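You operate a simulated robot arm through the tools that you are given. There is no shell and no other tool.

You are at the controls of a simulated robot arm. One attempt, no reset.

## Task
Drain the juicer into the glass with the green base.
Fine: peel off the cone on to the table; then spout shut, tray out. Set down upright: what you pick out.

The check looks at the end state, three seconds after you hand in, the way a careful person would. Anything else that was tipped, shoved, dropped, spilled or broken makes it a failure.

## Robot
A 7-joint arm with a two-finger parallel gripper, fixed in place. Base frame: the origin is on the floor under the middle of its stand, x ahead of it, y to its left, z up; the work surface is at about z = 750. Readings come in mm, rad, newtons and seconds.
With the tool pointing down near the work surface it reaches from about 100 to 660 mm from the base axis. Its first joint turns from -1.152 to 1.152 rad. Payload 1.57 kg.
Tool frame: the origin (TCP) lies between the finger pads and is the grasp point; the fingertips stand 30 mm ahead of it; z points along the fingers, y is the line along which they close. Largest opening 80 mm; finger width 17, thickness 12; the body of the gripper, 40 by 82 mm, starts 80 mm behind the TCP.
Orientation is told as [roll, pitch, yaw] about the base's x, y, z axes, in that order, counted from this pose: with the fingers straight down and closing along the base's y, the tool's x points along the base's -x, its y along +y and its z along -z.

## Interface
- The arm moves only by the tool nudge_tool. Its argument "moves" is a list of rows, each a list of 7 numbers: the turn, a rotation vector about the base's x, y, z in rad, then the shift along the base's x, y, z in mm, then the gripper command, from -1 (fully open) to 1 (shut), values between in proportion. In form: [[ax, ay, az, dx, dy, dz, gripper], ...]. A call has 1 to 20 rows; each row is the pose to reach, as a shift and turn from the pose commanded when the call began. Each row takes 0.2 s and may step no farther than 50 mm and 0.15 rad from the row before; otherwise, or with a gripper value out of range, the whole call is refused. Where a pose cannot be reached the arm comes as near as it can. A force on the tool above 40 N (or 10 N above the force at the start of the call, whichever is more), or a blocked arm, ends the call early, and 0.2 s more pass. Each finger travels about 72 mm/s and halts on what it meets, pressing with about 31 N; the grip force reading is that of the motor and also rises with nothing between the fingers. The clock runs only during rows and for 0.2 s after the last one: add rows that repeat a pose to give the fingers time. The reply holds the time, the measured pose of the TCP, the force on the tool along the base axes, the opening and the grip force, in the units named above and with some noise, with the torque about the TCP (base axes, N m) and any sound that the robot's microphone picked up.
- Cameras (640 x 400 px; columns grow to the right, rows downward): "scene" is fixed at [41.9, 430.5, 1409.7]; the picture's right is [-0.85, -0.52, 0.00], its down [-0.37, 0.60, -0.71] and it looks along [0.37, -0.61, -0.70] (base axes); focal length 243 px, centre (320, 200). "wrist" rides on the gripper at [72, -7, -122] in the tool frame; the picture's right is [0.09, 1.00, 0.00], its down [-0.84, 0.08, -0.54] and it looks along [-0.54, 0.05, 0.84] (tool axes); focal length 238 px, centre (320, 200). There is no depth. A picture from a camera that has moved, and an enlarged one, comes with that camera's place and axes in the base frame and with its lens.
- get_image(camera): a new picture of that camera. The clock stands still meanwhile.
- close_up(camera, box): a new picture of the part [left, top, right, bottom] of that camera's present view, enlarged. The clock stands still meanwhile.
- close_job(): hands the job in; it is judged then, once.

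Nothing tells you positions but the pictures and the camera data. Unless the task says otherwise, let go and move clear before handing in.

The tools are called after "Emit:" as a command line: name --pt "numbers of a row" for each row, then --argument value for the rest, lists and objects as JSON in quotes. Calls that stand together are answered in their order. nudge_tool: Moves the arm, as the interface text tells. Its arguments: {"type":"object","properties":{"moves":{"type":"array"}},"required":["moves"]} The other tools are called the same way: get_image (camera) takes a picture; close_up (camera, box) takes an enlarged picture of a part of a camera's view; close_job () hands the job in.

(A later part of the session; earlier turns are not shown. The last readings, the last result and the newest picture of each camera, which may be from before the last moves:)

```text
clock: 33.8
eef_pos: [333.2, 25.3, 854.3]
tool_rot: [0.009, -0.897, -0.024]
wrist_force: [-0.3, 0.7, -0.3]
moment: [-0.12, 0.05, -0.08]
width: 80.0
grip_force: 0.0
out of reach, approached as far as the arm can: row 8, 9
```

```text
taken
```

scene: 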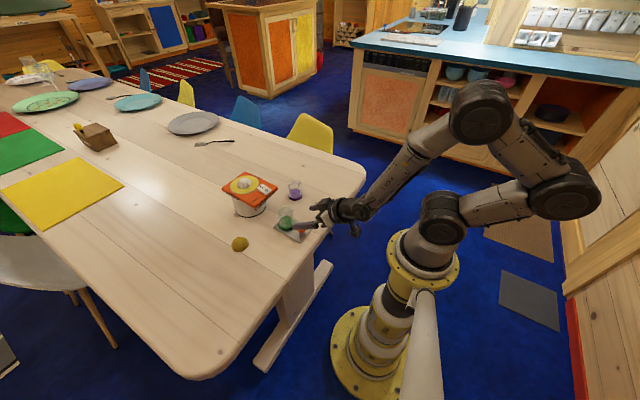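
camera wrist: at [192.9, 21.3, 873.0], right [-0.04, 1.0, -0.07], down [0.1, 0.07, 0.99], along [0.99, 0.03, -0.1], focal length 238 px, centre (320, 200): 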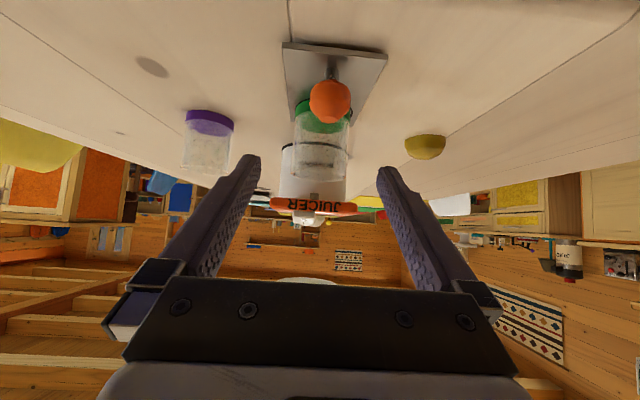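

Emit:
close_up --camera "wrist" --box '[260, 30, 400, 240]'

Emit:
close_up --camera "wrist" --box '[265, 130, 365, 230]'

```text
1.90 times, centred on (330, 135) of wrist
camera zoom: at [192.9, 21.3, 873.0], right [-0.04, 1.0, -0.07], down [0.1, 0.07, 0.99], along [0.99, 0.03, -0.1], focal length 454 px, centre (301, 324)
```

zoom: 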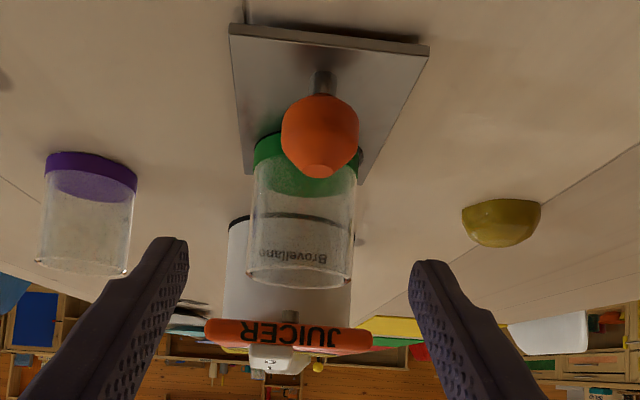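

```text
4.00 times, centred on (315, 180) of wrist
camera zoom: at [192.9, 21.3, 873.0], right [-0.04, 1.0, -0.07], down [0.1, 0.07, 0.99], along [0.99, 0.03, -0.1], focal length 953 px, centre (340, 280)
```

zoom: 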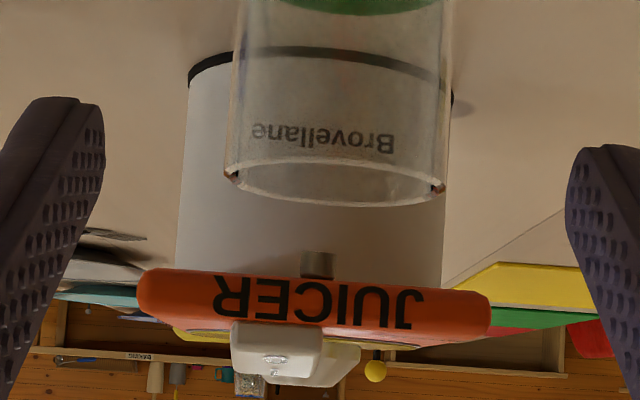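

The view is clear: spout tip at about z 832, y 22.5, x ~512. The glass rim on the tray is at about z 826, so it fits with around 5 mm of clearance. I'll look closely at the rocker in the scene camera to see which side is down.

Emit:
close_up --camera "scene" --box '[250, 175, 290, 205]'

Emit:
close_up --camera "wrist" --box '[285, 185, 345, 235]'

```text
13.33 times, centred on (270, 190) of scene
camera zoom: at [41.9, 430.5, 1409.7], right [-0.85, -0.52, 0.0], down [-0.37, 0.6, -0.71], along [0.37, -0.61, -0.7], focal length 3240 px, centre (987, 333)
```

zoom: 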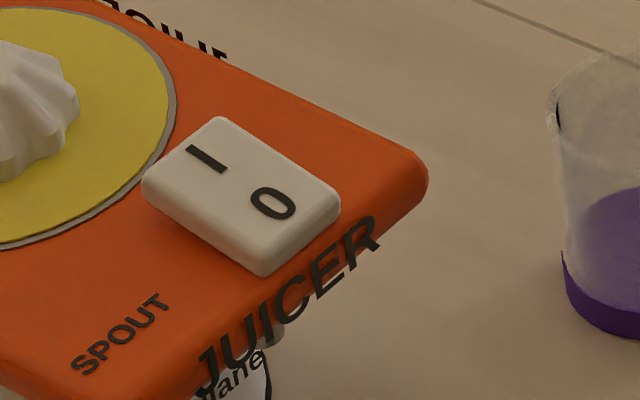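

```text
8.00 times, centred on (315, 210) of wrist
camera zoom: at [192.9, 21.3, 873.0], right [-0.04, 1.0, -0.07], down [0.1, 0.07, 0.99], along [0.99, 0.03, -0.1], focal length 1907 px, centre (360, 120)
```

zoom: 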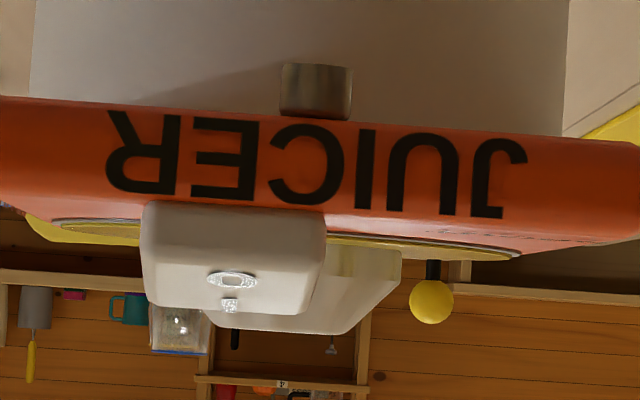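

The rocker's "0" end is down (0 side at about z 865, I side at about z 873), so the spout is currently shut. Next I'll bring the tool back upright over the tray knob at about (359, 29).

Emit:
nudge_tool --pt "0 0.13 0 0 0 20 -1" --pt "0 0.26 0 4 1 40 -1" --pt "0 0.39 0 8 2 55 -1" --pt "0 0.52 0 12 3 60 -1" --pt "0 0.65 0 16 3 60 -1" --pt "0 0.78 0 20 3 60 -1" --pt "0 0.9 0 26 3 60 -1" --pt "0 0.9 0 26 3 40 -1" --pt "0 0.9 0 26 3 40 -1"

Emit:
get_image --camera "wrist"

Emit:
close_up --camera "scene" --box '[260, 180, 340, 250]'

```text
clock: 35.8
eef_pos: [357.4, 29.8, 894.4]
tool_rot: [0.0, 0.0, 0.0]
wrist_force: [0.6, -0.4, -0.3]
moment: [-0.01, 0.0, 0.01]
width: 79.8
grip_force: 0.1
out of reach, approached as far as the arm can: row 4, 5
```

```text
taken
camera wrist: at [286.0, 22.5, 1016.3], right [-0.09, 1.0, 0.0], down [0.84, 0.08, 0.54], along [0.54, 0.05, -0.84], focal length 238 px, centre (320, 200)
```

wrist: 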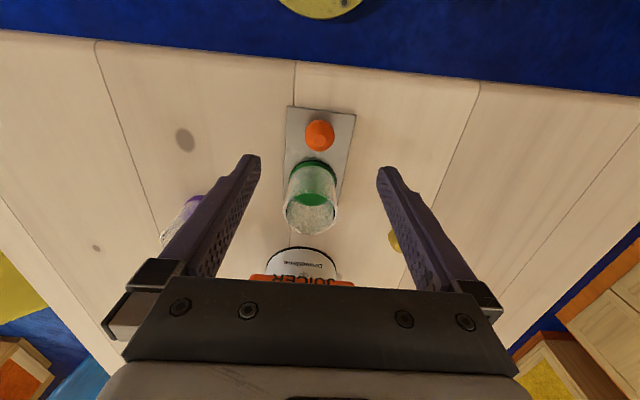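

```text
5.71 times, centred on (300, 215) of scene
camera zoom: at [41.9, 430.5, 1409.7], right [-0.85, -0.52, 0.0], down [-0.37, 0.6, -0.71], along [0.37, -0.61, -0.7], focal length 1389 px, centre (434, 114)
```

zoom: 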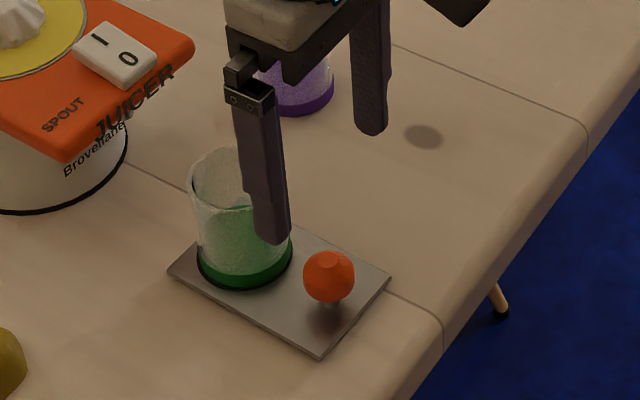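

The knob is directly below at about (358, 28). I'll descend to grip height over it.

Emit:
nudge_tool --pt "0 0 0 0.5 -1 -25 -1" --pt "0 0 0 0.5 -1 -50 -1" --pt "0 0 0 0.5 -1 -75 -1" --pt "0 0 0 0.5 -1 -94 -1" --pt "0 0 0 0.5 -1 -94 -1"

Emit:
get_image --camera "wrist"

Emit:
close_up --camera "scene" --box '[260, 180, 340, 250]'

```text
clock: 37.0
eef_pos: [357.6, 28.7, 801.2]
tool_rot: [0.0, 0.0, 0.001]
wrist_force: [0.5, 0.0, -0.2]
moment: [-0.04, 0.0, 0.0]
width: 80.1
grip_force: 0.0
```

```text
taken
camera wrist: at [285.8, 21.5, 923.6], right [-0.09, 1.0, 0.0], down [0.84, 0.08, 0.54], along [0.54, 0.05, -0.84], focal length 238 px, centre (320, 200)
```

wrist: 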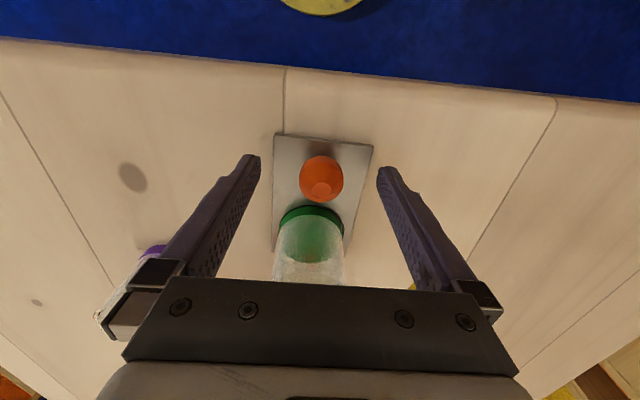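

```text
5.71 times, centred on (300, 215) of scene
camera zoom: at [41.9, 430.5, 1409.7], right [-0.85, -0.52, 0.0], down [-0.37, 0.6, -0.71], along [0.37, -0.61, -0.7], focal length 1389 px, centre (434, 114)
```

zoom: 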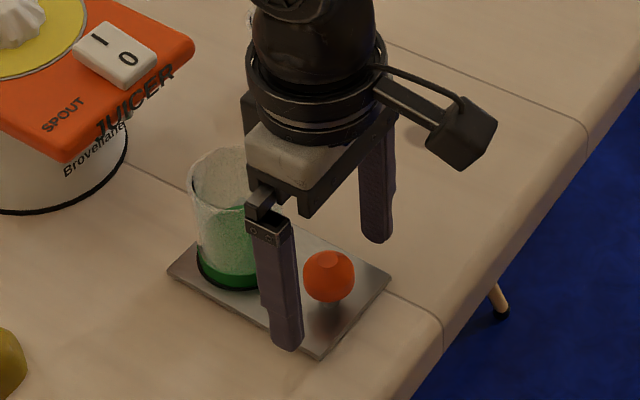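

The knob is centred between the fingers. I'll close on it gradually.

Emit:
nudge_tool --pt "0 0 0 0 0 0 -0.7" --pt "0 0 0 0 0 0 -0.4" --pt "0 0 0 0 0 0 -0.1" --pt "0 0 0 0 0 0 0.1" --pt "0 0 0 0 0 0 0.2" --pt "0 0 0 0 0 0 0.3" --pt "0 0 0 0 0 0 0.5" --pt "0 0 0 0 0 0 0.5"

Emit:
get_image --camera "wrist"

Emit:
close_up --camera "scene" --box '[260, 180, 340, 250]'

```text
clock: 38.8
eef_pos: [357.0, 29.5, 802.1]
tool_rot: [0.0, 0.0, -0.001]
wrist_force: [-0.1, 3.6, 0.1]
moment: [0.02, 0.0, 0.07]
width: 29.0
grip_force: 31.2
```

```text
taken
camera wrist: at [285.6, 21.6, 923.8], right [-0.09, 1.0, 0.0], down [0.84, 0.08, 0.54], along [0.54, 0.05, -0.84], focal length 238 px, centre (320, 200)
```

wrist: 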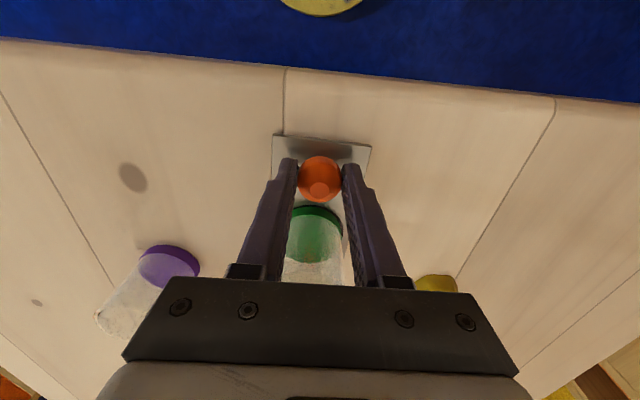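

```text
5.71 times, centred on (300, 215) of scene
camera zoom: at [41.9, 430.6, 1409.7], right [-0.85, -0.52, 0.0], down [-0.37, 0.6, -0.71], along [0.37, -0.61, -0.7], focal length 1389 px, centre (434, 114)
```

zoom: 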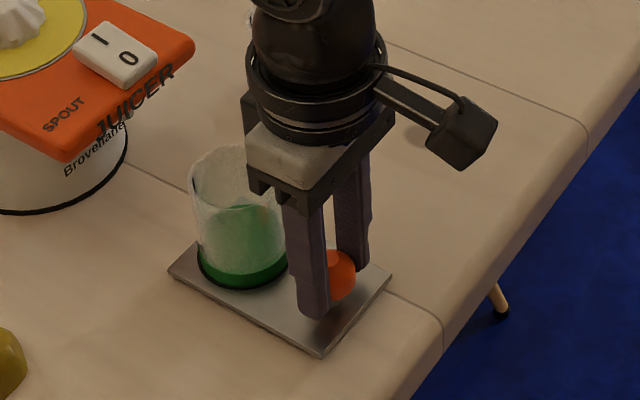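

The knob is gripped. I'll test-push 10 mm slowly and watch the force and the glass.

Emit:
nudge_tool --pt "0 0 0 2 0 0 0.5" --pt "0 0 0 5 -0.2 0 0.5" --pt "0 0 0 8 -0.3 0 0.5" --pt "0 0 0 10 -0.4 0 0.5" --pt "0 0 0 10 -0.4 0 0.5"

Emit:
close_up --camera "scene" --box '[260, 180, 340, 250]'

```text
clock: 40.0
eef_pos: [368.2, 26.7, 801.7]
tool_rot: [0.0, -0.001, 0.001]
wrist_force: [0.5, 2.1, -0.4]
moment: [0.04, -0.1, 0.0]
width: 29.0
grip_force: 30.9
```

```text
5.71 times, centred on (300, 215) of scene
camera zoom: at [41.9, 430.6, 1409.7], right [-0.85, -0.52, 0.0], down [-0.37, 0.6, -0.71], along [0.37, -0.61, -0.7], focal length 1389 px, centre (434, 114)
```

zoom: 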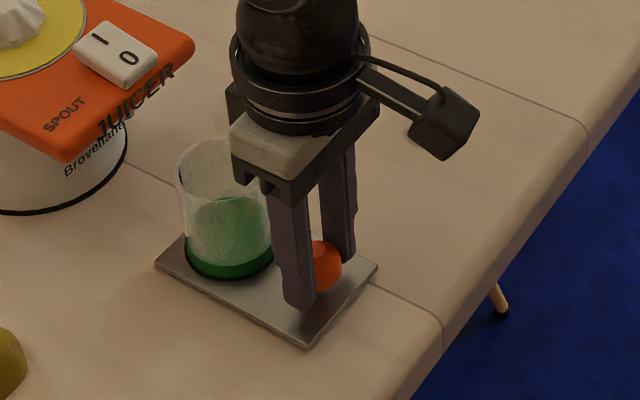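

The tray slides smoothly with the glass. I'll continue 50 mm at slow speed.

Emit:
nudge_tool --pt "0 0 0 3 -0.1 0 0.5" --pt "0 0 0 8 -0.3 0 0.5" --pt "0 0 0 13 -0.5 0 0.5" --pt "0 0 0 18 -0.7 0 0.5" --pt "0 0 0 23 -0.9 0 0.5" --pt "0 0 0 28 -1.1 0 0.5" --pt "0 0 0 33 -1.3 0 0.5" --pt "0 0 0 38 -1.5 0 0.5" --pt "0 0 0 43 -1.7 0 0.5" --pt "0 0 0 47 -1.9 0 0.5" --pt "0 0 0 50 -2 0 0.5" --pt "0 0 0 50 -2 0 0.5"

Emit:
close_up --camera "scene" --box '[230, 170, 320, 245]'

Emit:
get_image --camera "wrist"

```text
clock: 42.6
eef_pos: [418.5, 25.2, 800.9]
tool_rot: [-0.001, -0.002, -0.001]
wrist_force: [-0.1, 2.6, 6.3]
moment: [0.04, -0.19, 0.24]
width: 29.0
grip_force: 31.0
```

```text
5.33 times, centred on (275, 208) of scene
camera zoom: at [41.8, 430.6, 1409.7], right [-0.85, -0.52, 0.0], down [-0.37, 0.6, -0.71], along [0.37, -0.61, -0.7], focal length 1296 px, centre (560, 160)
```

zoom: 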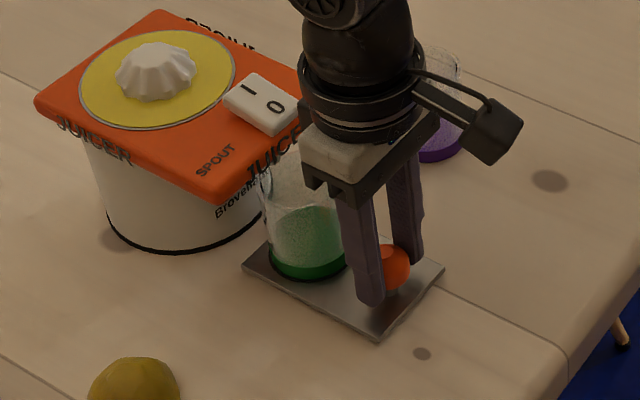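

```text
taken
camera wrist: at [346.9, 17.8, 923.5], right [-0.09, 1.0, 0.0], down [0.84, 0.08, 0.54], along [0.54, 0.05, -0.84], focal length 238 px, centre (320, 200)
```

wrist: 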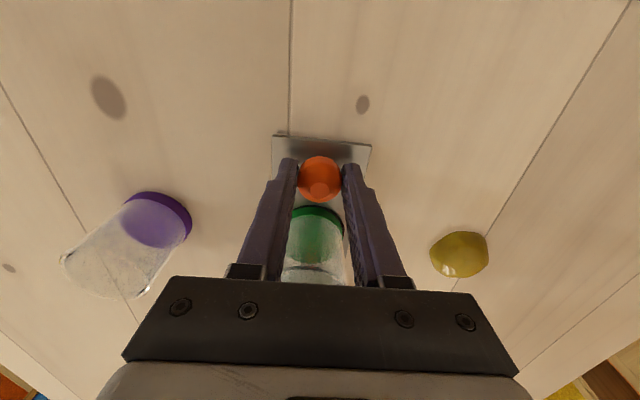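

The glass is approaching the lid overhang and still stands properly on the tray. I'll continue in smaller steps, watching for contact with the juicer body.

Emit:
nudge_tool --pt "0 0 0 3 -0.1 0.5 0.5" --pt "0 0 0 7 -0.3 0.5 0.5" --pt "0 0 0 11 -0.5 0.5 0.5" --pt "0 0 0 15 -0.6 0.5 0.5" --pt "0 0 0 18 -0.8 0.5 0.5" --pt "0 0 0 20 -0.9 0.5 0.5" --pt "0 0 0 20 -0.9 0.5 0.5"

Emit:
close_up --camera "scene" --box '[230, 170, 320, 245]'

Emit:
close_up --camera "wrist" --box '[240, 120, 400, 290]'

```text
clock: 44.2
eef_pos: [434.9, 24.5, 800.9]
tool_rot: [-0.001, 0.004, -0.002]
wrist_force: [0.7, -0.3, 0.0]
moment: [0.0, 0.02, -0.14]
width: 29.1
grip_force: 30.6
```

```text
5.33 times, centred on (275, 208) of scene
camera zoom: at [42.0, 430.5, 1409.7], right [-0.85, -0.52, 0.0], down [-0.37, 0.6, -0.71], along [0.37, -0.61, -0.7], focal length 1296 px, centre (560, 160)
```

zoom: 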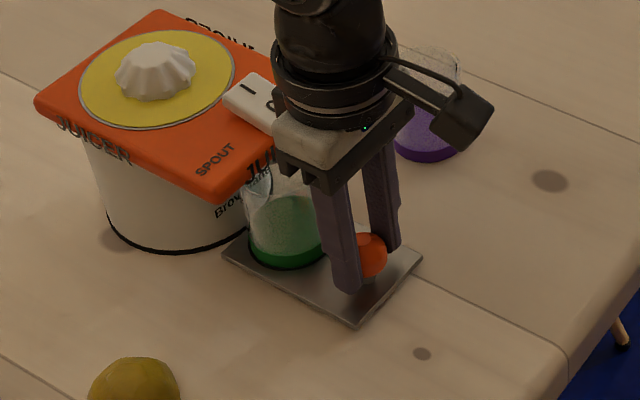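

```text
2.35 times, centred on (320, 205) of wrist
camera zoom: at [365.9, 17.6, 924.4], right [-0.09, 1.0, 0.0], down [0.84, 0.08, 0.54], along [0.54, 0.05, -0.84], focal length 561 px, centre (320, 188)
```

zoom: 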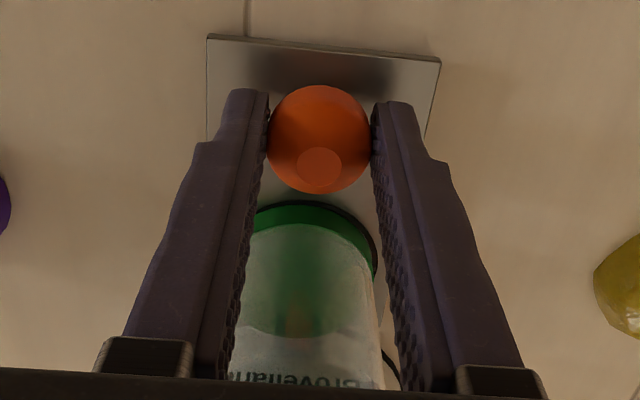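

The tray front should be about 9 mm from the juicer body, and I don't want to shove the juicer. I'll move 4 mm more in small steps and check.

Emit:
nudge_tool --pt "0 0 0 1.5 0 0 0.5" --pt "0 0 0 3 0 0 0.5" --pt "0 0 0 4.5 0 0 0.5" --pt "0 0 0 4.5 0 0 0.5"

Emit:
close_up --camera "scene" --box '[245, 185, 305, 235]'

```text
clock: 45.2
eef_pos: [440.6, 25.5, 801.4]
tool_rot: [0.0, 0.006, 0.0]
wrist_force: [-15.4, -1.9, 5.5]
moment: [-0.1, 0.2, -0.02]
width: 28.7
grip_force: 31.0
```

```text
8.00 times, centred on (275, 210) of scene
camera zoom: at [41.5, 430.5, 1409.7], right [-0.85, -0.52, 0.0], down [-0.37, 0.6, -0.71], along [0.37, -0.61, -0.7], focal length 1944 px, centre (680, 120)
```

zoom: 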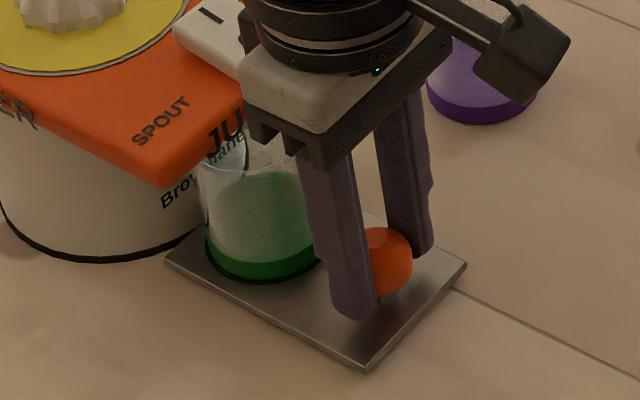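

There's contact at 15 N: the tray front has met the juicer. I'll ease back a little to relieve the force, then look.

Emit:
nudge_tool --pt "0 0 0 -1 0 0 0.5" --pt "0 0 0 -2 0 0 0.5" --pt "0 0 0 -2 0 0 0.5"

Emit:
close_up --camera "scene" --box '[210, 155, 340, 255]'

Emit:
close_up --camera "wrist" --box '[240, 120, 400, 290]'

```text
clock: 46.0
eef_pos: [439.9, 24.5, 801.7]
tool_rot: [0.001, 0.001, -0.001]
wrist_force: [-2.4, 0.6, 0.3]
moment: [0.04, 0.88, 0.1]
width: 29.0
grip_force: 30.4
```

```text
4.00 times, centred on (275, 205) of scene
camera zoom: at [42.0, 430.6, 1409.7], right [-0.85, -0.52, 0.0], down [-0.37, 0.6, -0.71], along [0.37, -0.61, -0.7], focal length 972 px, centre (500, 180)
```

zoom: 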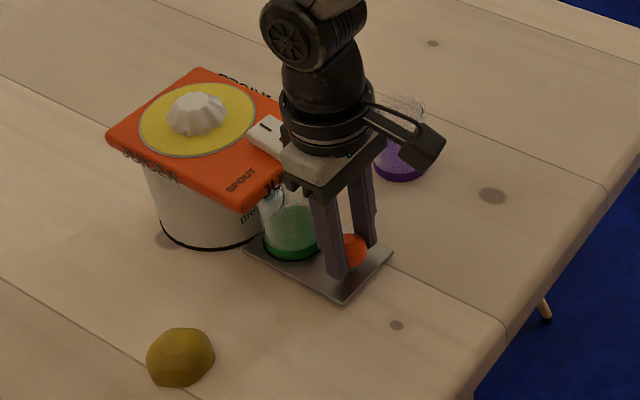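

```text
2.35 times, centred on (320, 205) of wrist
camera zoom: at [369.1, 18.3, 924.1], right [-0.09, 1.0, 0.0], down [0.84, 0.08, 0.54], along [0.54, 0.05, -0.84], focal length 561 px, centre (320, 188)
```

zoom: 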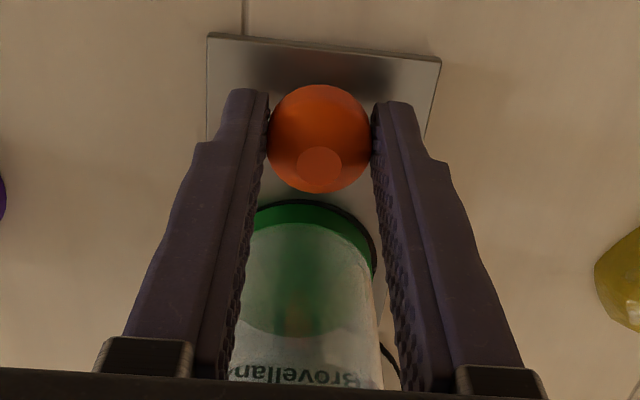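

The juicer has not moved, and the glass is under the overhang. I'll release the knob, rise, back off and check the spout-over-glass alignment from the front before opening.

Emit:
nudge_tool --pt "0 0 0 0 0 0 0.3" --pt "0 0 0 0 0 0 0" --pt "0 0 0 0 0 0 -0.4" --pt "0 0 0 0 0 0 -0.8" --pt "0 0 0 0 0 0 -1" --pt "0 0 0 0 0 25 -1" --pt "0 0 0 -10 0 55 -1" --pt "0 -0.15 0 -40 0 75 -1" --pt "0 -0.3 0 -70 0 75 -1" --pt "0 -0.45 0 -90 0 75 -1" --pt "0 -0.6 0 -95 0 70 -1" --pt "0 -0.75 0 -95 0 55 -1" --pt "0 -0.9 0 -95 0 45 -1" --pt "0 -0.9 0 -95 0 45 -1"

Emit:
close_up --camera "wrist" --box '[260, 60, 380, 240]'

Emit:
close_up --camera "wrist" --box '[285, 150, 355, 220]'

Emit:
close_up --camera "scene" --box '[245, 180, 305, 230]'

```text
clock: 49.0
eef_pos: [289.1, 17.1, 892.0]
tool_rot: [-0.007, -0.801, 0.004]
wrist_force: [-0.5, -0.7, 0.5]
moment: [0.02, -0.04, 0.0]
width: 79.9
grip_force: 0.1
out of reach, approached as far as the arm can: row 12, 13, 14
```

```text
2.22 times, centred on (320, 150) of wrist
camera zoom: at [151.8, 11.1, 923.7], right [-0.06, 1.0, -0.07], down [0.19, 0.08, 0.98], along [0.98, 0.05, -0.2], focal length 530 px, centre (320, 311)
```

zoom: 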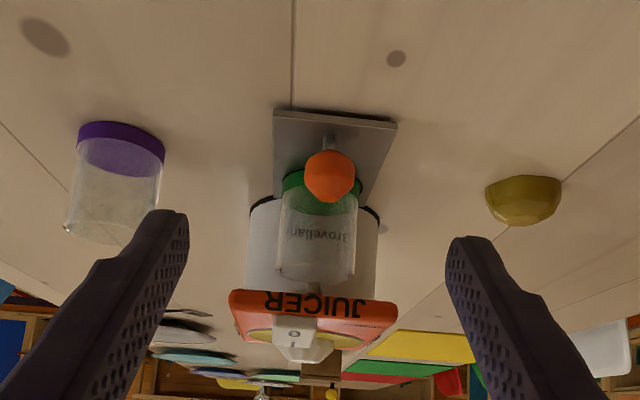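

```text
5.71 times, centred on (320, 185) of wrist
camera zoom: at [151.8, 11.1, 923.7], right [-0.06, 1.0, -0.07], down [0.19, 0.08, 0.98], along [0.98, 0.05, -0.2], focal length 1362 px, centre (320, 286)
```

zoom: 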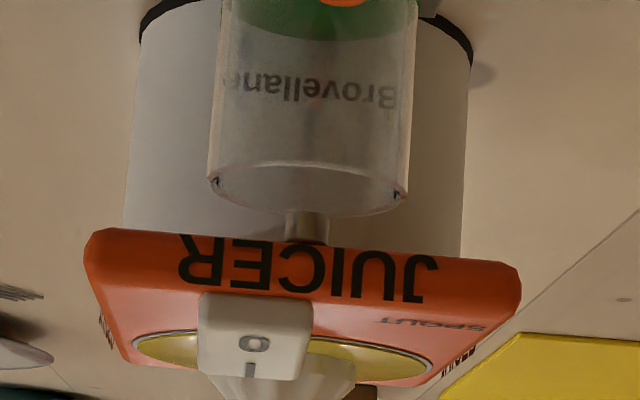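

```text
8.00 times, centred on (275, 205) of scene
camera zoom: at [42.0, 430.6, 1409.7], right [-0.85, -0.52, 0.0], down [-0.37, 0.6, -0.71], along [0.37, -0.61, -0.7], focal length 1944 px, centre (680, 160)
```

zoom: 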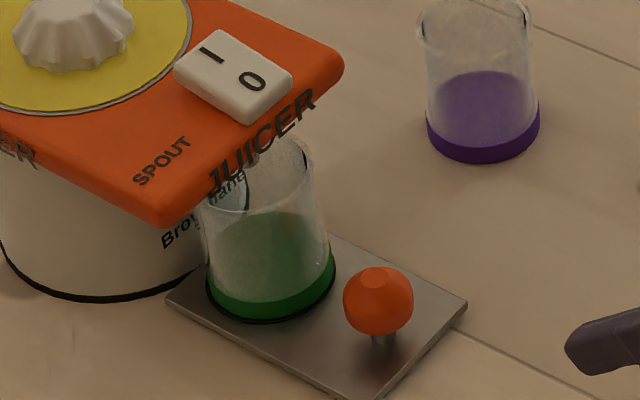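

The alignment is good: the spout tip is over the inside of the glass (y matches within 1 mm, x within about 5 mm) and clears the rim. I'll return upright, close the fingers and move above the "I" end of the rocker at about (533, 12).

Emit:
nudge_tool --pt "0 0.1 0 0 0 30 -1" --pt "0 0.2 0 0 0 60 -0.5" --pt "0 0.35 0 0 0 90 0" --pt "0 0.5 0 0 0 110 0.5" --pt "0 0.65 0 10 0 120 1" --pt "0 0.8 0 30 0 125 1" --pt "0 0.9 0 50 0 125 1" --pt "0 0.9 0 50 0 125 1"

```text
clock: 50.8
eef_pos: [338.0, 19.2, 1016.6]
tool_rot: [-0.003, 0.098, 0.002]
wrist_force: [-0.3, 0.6, 0.1]
moment: [0.03, 0.0, 0.0]
width: 0.1
grip_force: 21.5
out of reach, approached as far as the arm can: row 3
```

The command had been clipped to the actual pose, so the tool is now tilted +0.098. I'll correct that and move toward the rocker at a safe height.

Emit:
nudge_tool --pt "0.003 -0.05 -0.002 30 -2 0 1" --pt "0.003 -0.098 -0.002 70 -4 -5 1" --pt "0.003 -0.098 -0.002 110 -6 -15 1" --pt "0.003 -0.098 -0.002 145 -7 -25 1" --pt "0.003 -0.098 -0.002 170 -7 -35 1" --pt "0.003 -0.098 -0.002 170 -7 -35 1"

Emit:
get_image --camera "wrist"

Emit:
close_up --camera "wrist" --box '[240, 80, 400, 280]'

```text
clock: 52.2
eef_pos: [512.4, 9.8, 981.4]
tool_rot: [-0.001, -0.003, 0.0]
wrist_force: [-0.2, 0.7, 0.2]
moment: [0.0, 0.02, -0.01]
width: 0.0
grip_force: 21.2
```

```text
taken
camera wrist: at [440.2, 3.9, 1102.8], right [-0.09, 1.0, 0.0], down [0.84, 0.08, 0.54], along [0.54, 0.05, -0.84], focal length 238 px, centre (320, 200)
```

wrist: 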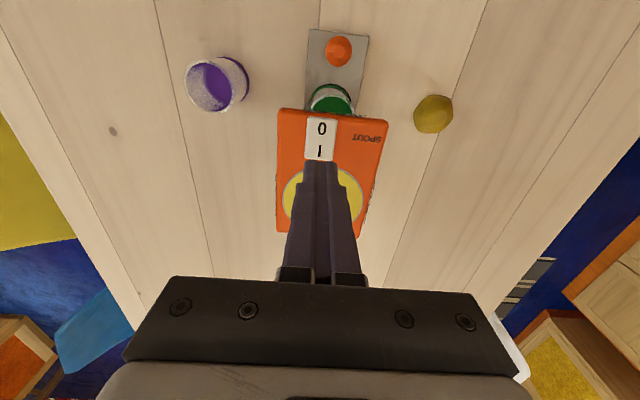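

```text
2.00 times, centred on (320, 180) of wrist
camera zoom: at [440.2, 3.9, 1102.8], right [-0.09, 1.0, 0.0], down [0.84, 0.08, 0.54], along [0.54, 0.05, -0.84], focal length 477 px, centre (320, 240)
```

zoom: 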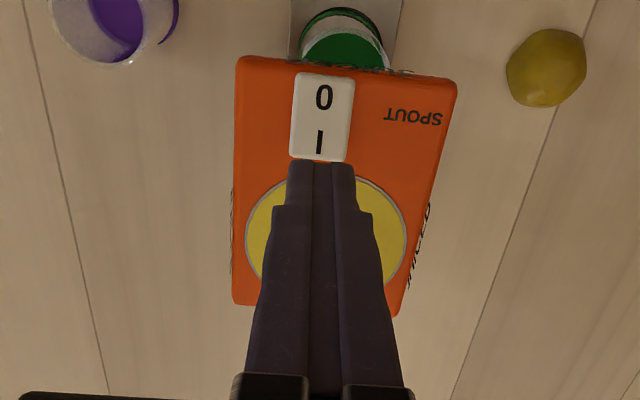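

The rocker spans x 498–538 at y ≈ 12. I'll move above its "I" end and descend to just over it.

Emit:
nudge_tool --pt "0 0 0 10 1 -10 1" --pt "0 0 0 20 1.7 -30 1" --pt "0 0 0 20 1.7 -50 1" --pt "0 0 0 20 1.7 -70 1" --pt "0 0 0 20 1.7 -70 1"

Emit:
close_up --camera "wrist" --box '[240, 60, 400, 240]'

Emit:
close_up --camera "scene" --box '[235, 165, 305, 225]'

```text
clock: 53.4
eef_pos: [528.6, 11.6, 910.3]
tool_rot: [-0.001, -0.001, 0.002]
wrist_force: [0.4, -0.2, -0.6]
moment: [0.0, 0.0, 0.03]
width: 0.4
grip_force: 21.3
```

```text
2.22 times, centred on (320, 150) of wrist
camera zoom: at [457.0, 4.6, 1032.5], right [-0.09, 1.0, 0.0], down [0.84, 0.08, 0.54], along [0.54, 0.05, -0.84], focal length 530 px, centre (320, 311)
```

zoom: 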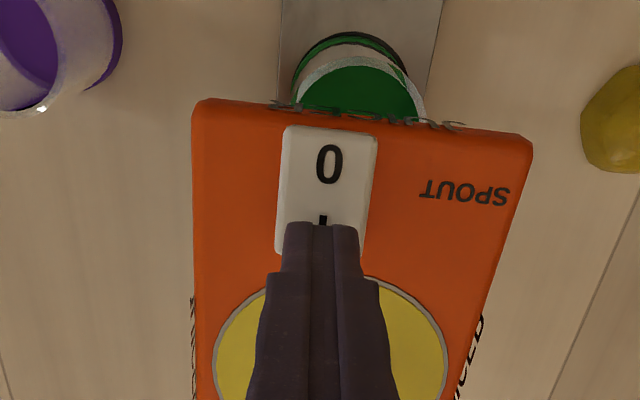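

```text
6.67 times, centred on (270, 195) of scene
camera zoom: at [41.9, 430.5, 1409.7], right [-0.85, -0.52, 0.0], down [-0.37, 0.6, -0.71], along [0.37, -0.61, -0.7], focal length 1620 px, centre (653, 233)
```

zoom: 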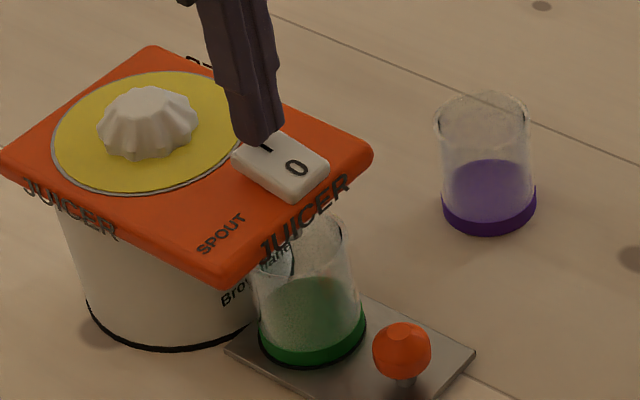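

Emit:
nudge_tool --pt "0 0 0 3 0.3 -2 1" --pt "0 0 0 3 0.3 -4 1" --pt "0 0 0 3 0.3 -6 1" --pt "0 0 0 3 0.3 -7 1" --pt "0 0 0 3 0.3 -7 1"

Emit:
close_up --camera "scene" --box '[250, 170, 300, 210]'

```text
clock: 54.6
eef_pos: [529.7, 13.5, 905.3]
tool_rot: [-0.002, -0.002, 0.001]
wrist_force: [-0.4, 0.1, -0.2]
moment: [0.01, 0.01, 0.0]
width: 0.0
grip_force: 21.4
```

```text
10.00 times, centred on (275, 190) of scene
camera zoom: at [41.9, 430.5, 1409.7], right [-0.85, -0.52, 0.0], down [-0.37, 0.6, -0.71], along [0.37, -0.61, -0.7], focal length 2430 px, centre (770, 300)
```

zoom: 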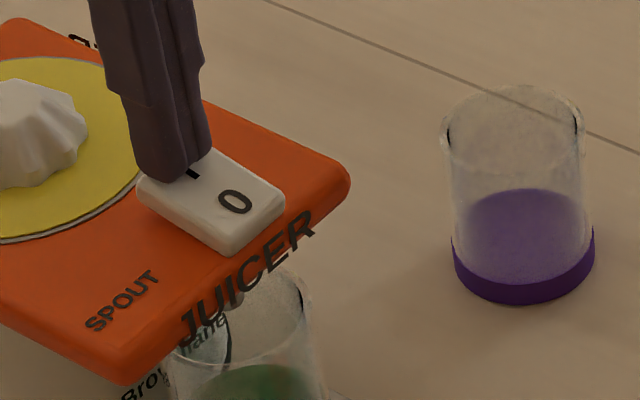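

There's no contact yet with the tips at about z 875. I'll press down in small steps.

Emit:
nudge_tool --pt "0 0 0 1 0 -1.5 1" --pt "0 0 0 1 0 -3 1" --pt "0 0 0 1 0 -4.5 1" --pt "0 0 0 1 0 -4.5 1"

Emit:
close_up --camera "scene" --box '[250, 170, 300, 210]'

```text
clock: 55.6
eef_pos: [532.5, 12.1, 902.1]
tool_rot: [-0.002, -0.001, 0.0]
wrist_force: [1.0, -0.2, 0.8]
moment: [-0.01, -0.04, 0.01]
width: 0.2
grip_force: 21.2
```

```text
10.00 times, centred on (275, 190) of scene
camera zoom: at [41.9, 430.5, 1409.7], right [-0.85, -0.52, 0.0], down [-0.37, 0.6, -0.71], along [0.37, -0.61, -0.7], focal length 2430 px, centre (770, 300)
```

zoom: 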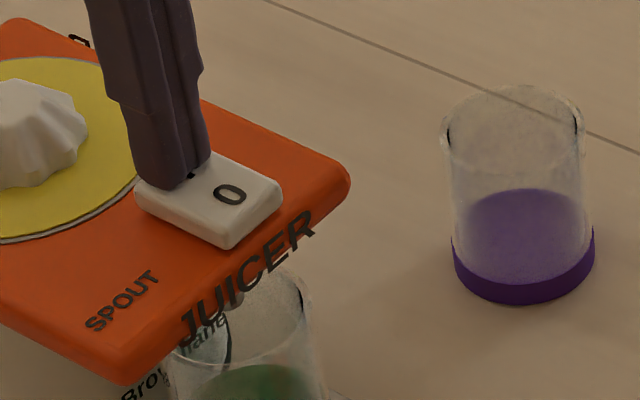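

The rocker has started to tip. I'll keep pressing.

Emit:
nudge_tool --pt "0 0 0 0 0 -1.5 1" --pt "0 0 0 0 0 -3 1" --pt "0 0 0 0 0 -3 1"

Emit:
close_up --camera "scene" --box '[250, 170, 300, 210]'

```text
clock: 56.4
eef_pos: [533.1, 13.2, 900.9]
tool_rot: [-0.003, -0.005, 0.0]
wrist_force: [-2.0, -1.3, 15.1]
moment: [-0.06, 0.25, 0.01]
width: 0.0
grip_force: 20.9
```

```text
10.00 times, centred on (275, 190) of scene
camera zoom: at [41.6, 430.5, 1409.7], right [-0.85, -0.52, 0.0], down [-0.37, 0.6, -0.71], along [0.37, -0.61, -0.7], focal length 2430 px, centre (770, 300)
```

zoom: 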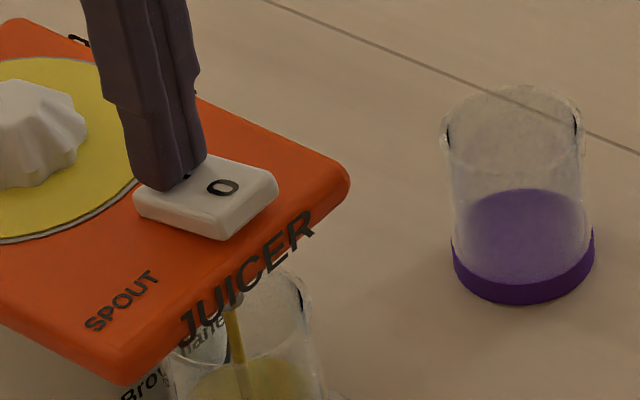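

The spout is open and yellow juice streams into the green-based glass. I'll lift off, move over the "0" end to be ready to shut it, and watch the level.

Emit:
nudge_tool --pt "0 0 0 0 0 8 1" --pt "0 0 0 0 0 16 1" --pt "0 0 0 -28 -1 16 1" --pt "0 0 0 -28 -1 16 1"

Emit:
close_up --camera "scene" --box '[245, 175, 305, 225]'

```text
clock: 57.4
eef_pos: [505.1, 10.2, 911.5]
tool_rot: [-0.003, 0.0, 0.0]
wrist_force: [-0.1, 0.3, 0.0]
moment: [0.0, -0.01, 0.0]
width: 0.1
grip_force: 21.3
```

```text
8.00 times, centred on (275, 200) of scene
camera zoom: at [41.9, 430.5, 1409.7], right [-0.85, -0.52, 0.0], down [-0.37, 0.6, -0.71], along [0.37, -0.61, -0.7], focal length 1944 px, centre (680, 200)
```

zoom: 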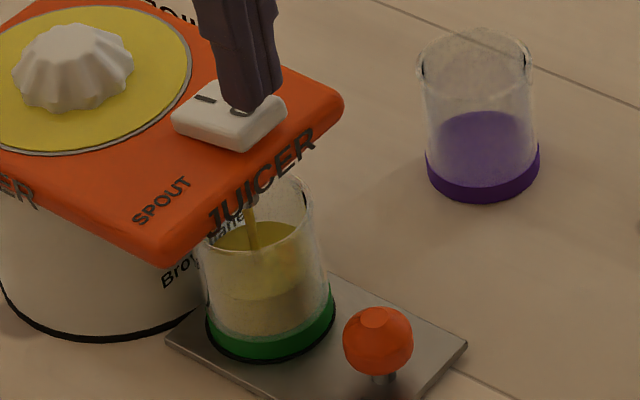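

Emit:
close_up --camera "scene" --box '[260, 195, 290, 222]'

Emit:
close_up --camera "wrist" --box '[260, 20, 400, 200]'

```text
14.81 times, centred on (275, 208) of scene
camera zoom: at [41.9, 430.5, 1409.7], right [-0.85, -0.52, 0.0], down [-0.37, 0.6, -0.71], along [0.37, -0.61, -0.7], focal length 3600 px, centre (987, 74)
```

zoom: 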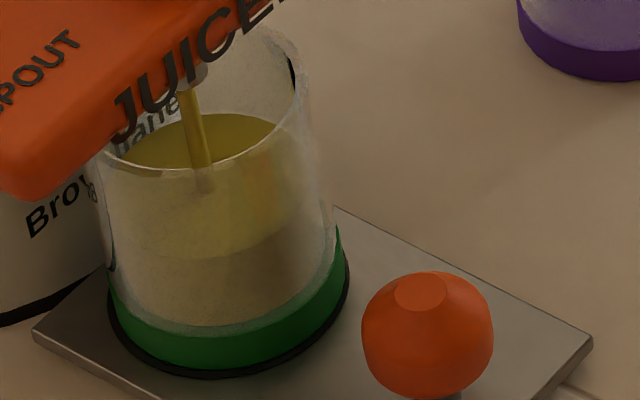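

```text
2.22 times, centred on (330, 110) of wrist
camera zoom: at [433.5, 3.7, 1034.1], right [-0.09, 1.0, 0.0], down [0.84, 0.08, 0.54], along [0.54, 0.05, -0.84], focal length 530 px, centre (298, 400)
```

zoom: 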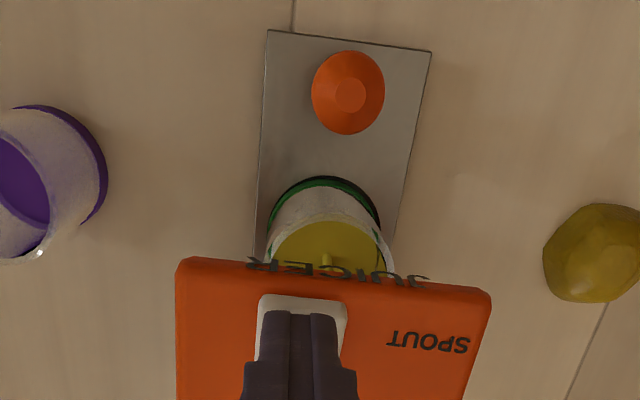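

The glass is about 45% full after roughly 1.2 s. I'll hover just above the "0" end and check the level again after a short interval.

Emit:
nudge_tool --pt "0 0 0 0 2 -4 1"

Emit:
close_up --camera "scene" --box '[260, 195, 290, 222]'

Emit:
close_up --camera "scene" --box '[250, 170, 300, 210]'

```text
clock: 57.8
eef_pos: [505.5, 13.0, 908.7]
tool_rot: [-0.002, -0.001, -0.001]
wrist_force: [0.0, -0.4, 0.1]
moment: [0.02, -0.03, 0.02]
width: 0.1
grip_force: 21.8
```

```text
14.81 times, centred on (275, 208) of scene
camera zoom: at [41.9, 430.5, 1409.7], right [-0.85, -0.52, 0.0], down [-0.37, 0.6, -0.71], along [0.37, -0.61, -0.7], focal length 3600 px, centre (987, 74)
```

zoom: 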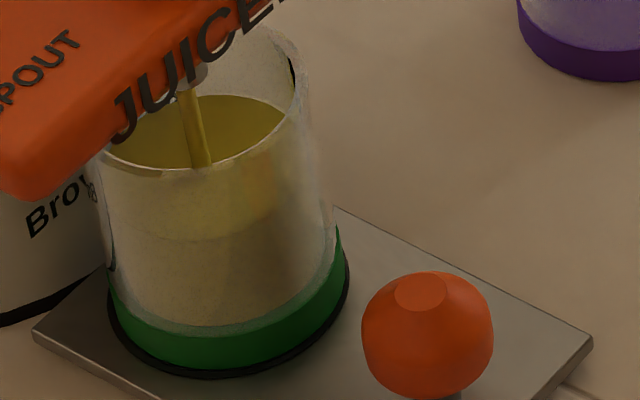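

```text
10.00 times, centred on (275, 190) of scene
camera zoom: at [41.9, 430.5, 1409.7], right [-0.85, -0.52, 0.0], down [-0.37, 0.6, -0.71], along [0.37, -0.61, -0.7], focal length 2430 px, centre (770, 300)
```

zoom: 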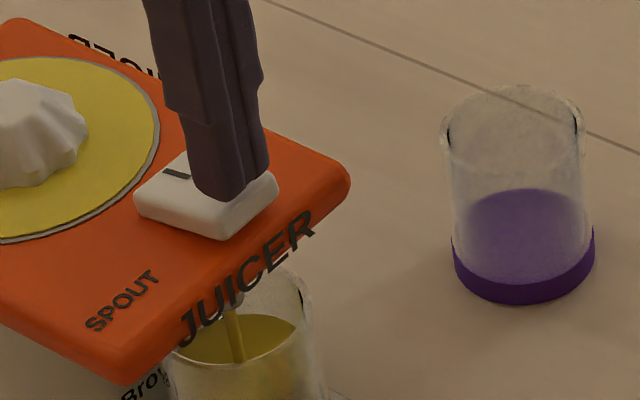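

The level is about 58% and rising around 13% per 0.4 s. I'll wait one more short step with the fingertip closer to the "0" end.

Emit:
nudge_tool --pt "0 0 0 0 0 -2.5 1"

Emit:
close_up --camera "scene" --box '[260, 195, 290, 222]'

```text
clock: 58.2
eef_pos: [505.1, 13.8, 905.7]
tool_rot: [-0.002, -0.002, 0.0]
wrist_force: [-0.4, 0.1, 0.5]
moment: [0.0, -0.02, 0.0]
width: 0.1
grip_force: 21.0
```

```text
14.81 times, centred on (275, 208) of scene
camera zoom: at [41.9, 430.5, 1409.7], right [-0.85, -0.52, 0.0], down [-0.37, 0.6, -0.71], along [0.37, -0.61, -0.7], focal length 3600 px, centre (987, 74)
```

zoom: 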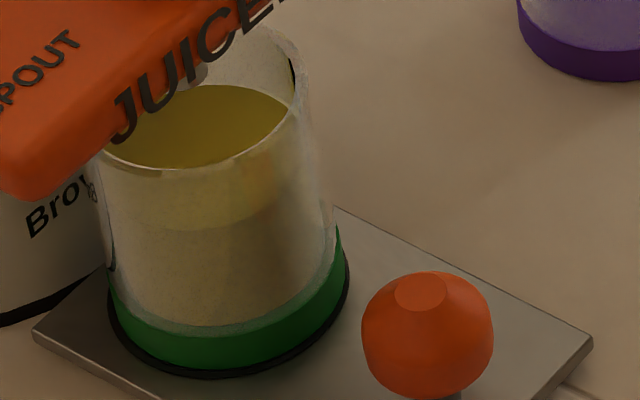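

The stream has stopped: the juicer is drained, with the glass about two-thirds full. Now I'll press the "0" end down to shut the spout.

Emit:
nudge_tool --pt "0 0 0 0 0 -1.5 1" --pt "0 0 0 0 0 -3 1" --pt "0 0 0 0 0 -4 1" --pt "0 0 0 0 0 -4 1"

Emit:
close_up --camera "scene" --box '[250, 170, 300, 210]'

```text
clock: 59.2
eef_pos: [504.3, 12.7, 904.1]
tool_rot: [-0.002, -0.002, -0.001]
wrist_force: [-2.3, -0.3, 2.0]
moment: [0.01, 0.05, 0.01]
width: 0.0
grip_force: 21.3
```

```text
10.00 times, centred on (275, 190) of scene
camera zoom: at [41.8, 430.5, 1409.7], right [-0.85, -0.52, 0.0], down [-0.37, 0.6, -0.71], along [0.37, -0.61, -0.7], focal length 2430 px, centre (770, 300)
```

zoom: 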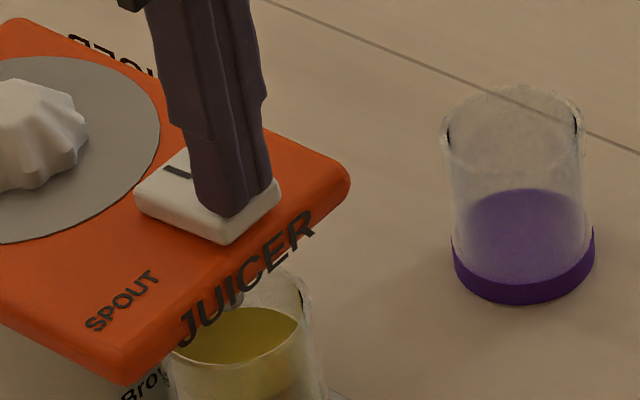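

The dish on top has gone from yellow to grey, which confirms it is empty. The rocker is only partly tipped, so I'll keep pressing.

Emit:
nudge_tool --pt "0 0 0 0 0 -1.5 1" --pt "0 0 0 0 0 -3 1" --pt "0 0 0 0 0 -3 1"

Emit:
close_up --camera "scene" --box '[250, 170, 300, 210]'

```text
clock: 60.0
eef_pos: [504.5, 12.6, 900.6]
tool_rot: [-0.001, -0.002, 0.0]
wrist_force: [-0.8, 0.6, 0.3]
moment: [0.02, 0.0, 0.0]
width: 0.0
grip_force: 21.0
```

```text
10.00 times, centred on (275, 190) of scene
camera zoom: at [41.9, 430.5, 1409.7], right [-0.85, -0.52, 0.0], down [-0.37, 0.6, -0.71], along [0.37, -0.61, -0.7], focal length 2430 px, centre (770, 300)
```

zoom: 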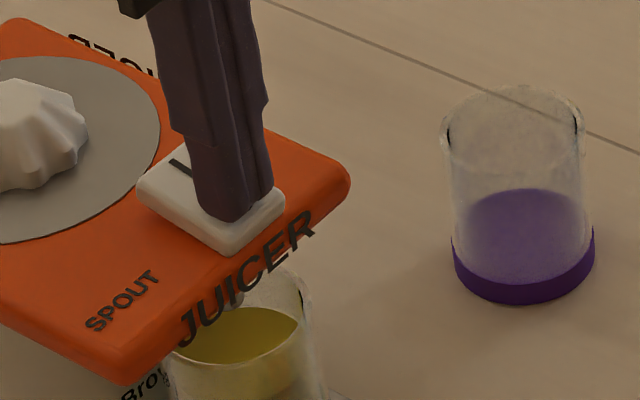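

The rocker has flipped back to "0". I'll lift off, open the gripper and return over the tray knob at about (440, 24.5).

Emit:
nudge_tool --pt "0 0 0 0 0 15 1" --pt "0 0 0 0 0 35 1" --pt "0 0 0 -30 5 40 0.5" --pt "0 0 0 -64 12 40 0" --pt "0 0 0 -64 12 20 -0.5" --pt "0 0 0 -64 12 0 -1" --pt "0 0 0 -64 12 0 -1" --pt "0 0 0 -64 12 0 -1"

Emit:
get_image --camera "wrist"

Emit:
close_up --camera "scene" --box '[230, 165, 320, 240]'

```text
clock: 61.8
eef_pos: [441.0, 23.8, 901.0]
tool_rot: [0.0, -0.001, -0.001]
wrist_force: [0.4, 0.2, 0.5]
moment: [0.01, 0.01, 0.02]
width: 80.0
grip_force: 0.0
```

```text
taken
camera wrist: at [368.7, 17.6, 1023.5], right [-0.09, 1.0, 0.0], down [0.84, 0.08, 0.54], along [0.54, 0.05, -0.84], focal length 238 px, centre (320, 200)
```

wrist: 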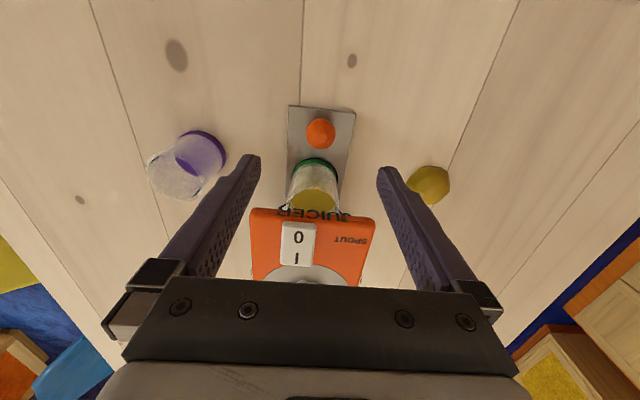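

```text
5.33 times, centred on (275, 202) of scene
camera zoom: at [41.9, 430.5, 1409.7], right [-0.85, -0.52, 0.0], down [-0.37, 0.6, -0.71], along [0.37, -0.61, -0.7], focal length 1296 px, centre (560, 187)
```

zoom: 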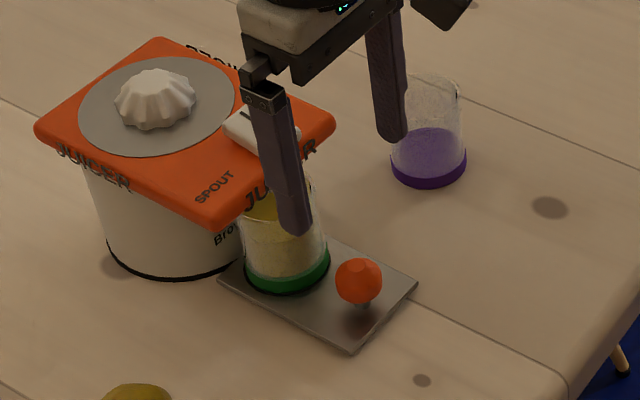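

The knob is exactly below at (441, 24). I'll descend and grip it.

Emit:
nudge_tool --pt "0 0 0 0 0 -25 -1" --pt "0 0 0 0 0 -50 -1" --pt "0 0 0 0 0 -75 -1" --pt "0 0 0 0 0 -99 -1" --pt "0 0 0 0 0 -99 -1" --pt "0 0 0 0 0 -99 -0.6" --pt "0 0 0 0 0 -99 -0.2" --pt "0 0 0 0 0 -99 0.1" --pt "0 0 0 0 0 -99 0.2" --pt "0 0 0 0 0 -99 0.3" --pt "0 0 0 0 0 -99 0.5" --pt "0 0 0 0 0 -99 0.5"

Emit:
close_up --camera "wrist" --box '[240, 120, 400, 290]'

Emit:
close_up --camera "scene" --box '[230, 165, 320, 240]'

```text
clock: 64.4
eef_pos: [440.6, 25.3, 804.3]
tool_rot: [-0.002, -0.002, -0.001]
wrist_force: [-1.1, -5.8, 1.4]
moment: [-0.22, 0.05, -0.17]
width: 28.8
grip_force: 30.7
```

```text
2.35 times, centred on (320, 205) of wrist
camera zoom: at [368.6, 19.1, 926.5], right [-0.09, 1.0, 0.0], down [0.84, 0.08, 0.54], along [0.54, 0.05, -0.84], focal length 561 px, centre (320, 188)
```

zoom: 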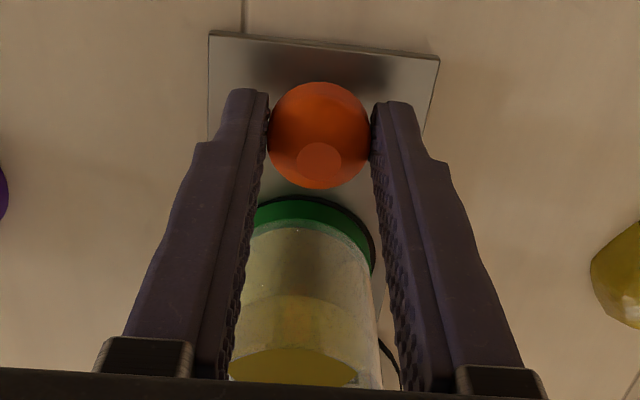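

```text
5.33 times, centred on (275, 202) of scene
camera zoom: at [41.9, 430.4, 1409.8], right [-0.85, -0.52, 0.0], down [-0.37, 0.6, -0.71], along [0.37, -0.61, -0.7], focal length 1296 px, centre (560, 187)
```

zoom: 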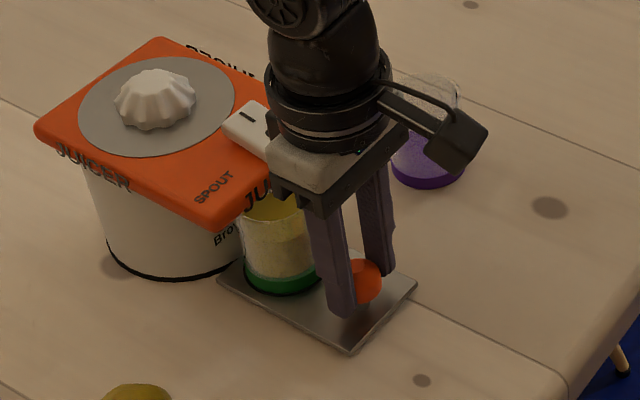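

The knob is gripped. I'll pull the tray out slowly, watching the full glass.

Emit:
nudge_tool --pt "0 0 0 -1 0 0 0.5" --pt "0 0 0 -3 0.1 0 0.5" --pt "0 0 0 -6 0.2 0 0.5" --pt "0 0 0 -9 0.4 0 0.5" --pt "0 0 0 -13 0.6 0 0.5" --pt "0 0 0 -17 0.8 0 0.5" --pt "0 0 0 -21 1.0 0 0.5" --pt "0 0 0 -25 1.2 0 0.5" --pt "0 0 0 -29 1.3 0 0.5" --pt "0 0 0 -33 1.5 0 0.5" --pt "0 0 0 -36 1.6 0 0.5" --pt "0 0 0 -38 1.7 0 0.5" --pt "0 0 0 -39 1.7 0 0.5" --pt "0 0 0 -39 1.7 0 0.5"

Emit:
close_up --camera "scene" --box '[240, 170, 330, 245]'

```text
clock: 67.4
eef_pos: [400.8, 26.8, 800.6]
tool_rot: [-0.001, 0.0, 0.0]
wrist_force: [0.5, -1.4, 2.7]
moment: [-0.03, 0.15, -0.12]
width: 29.1
grip_force: 30.9
```

```text
5.33 times, centred on (285, 208) of scene
camera zoom: at [41.9, 430.5, 1409.7], right [-0.85, -0.52, 0.0], down [-0.37, 0.6, -0.71], along [0.37, -0.61, -0.7], focal length 1296 px, centre (507, 160)
```

zoom: 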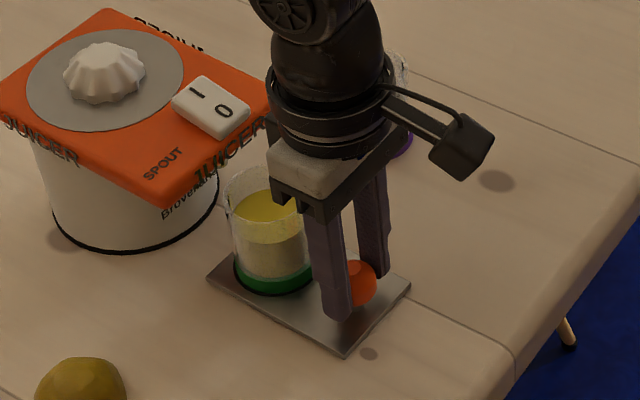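

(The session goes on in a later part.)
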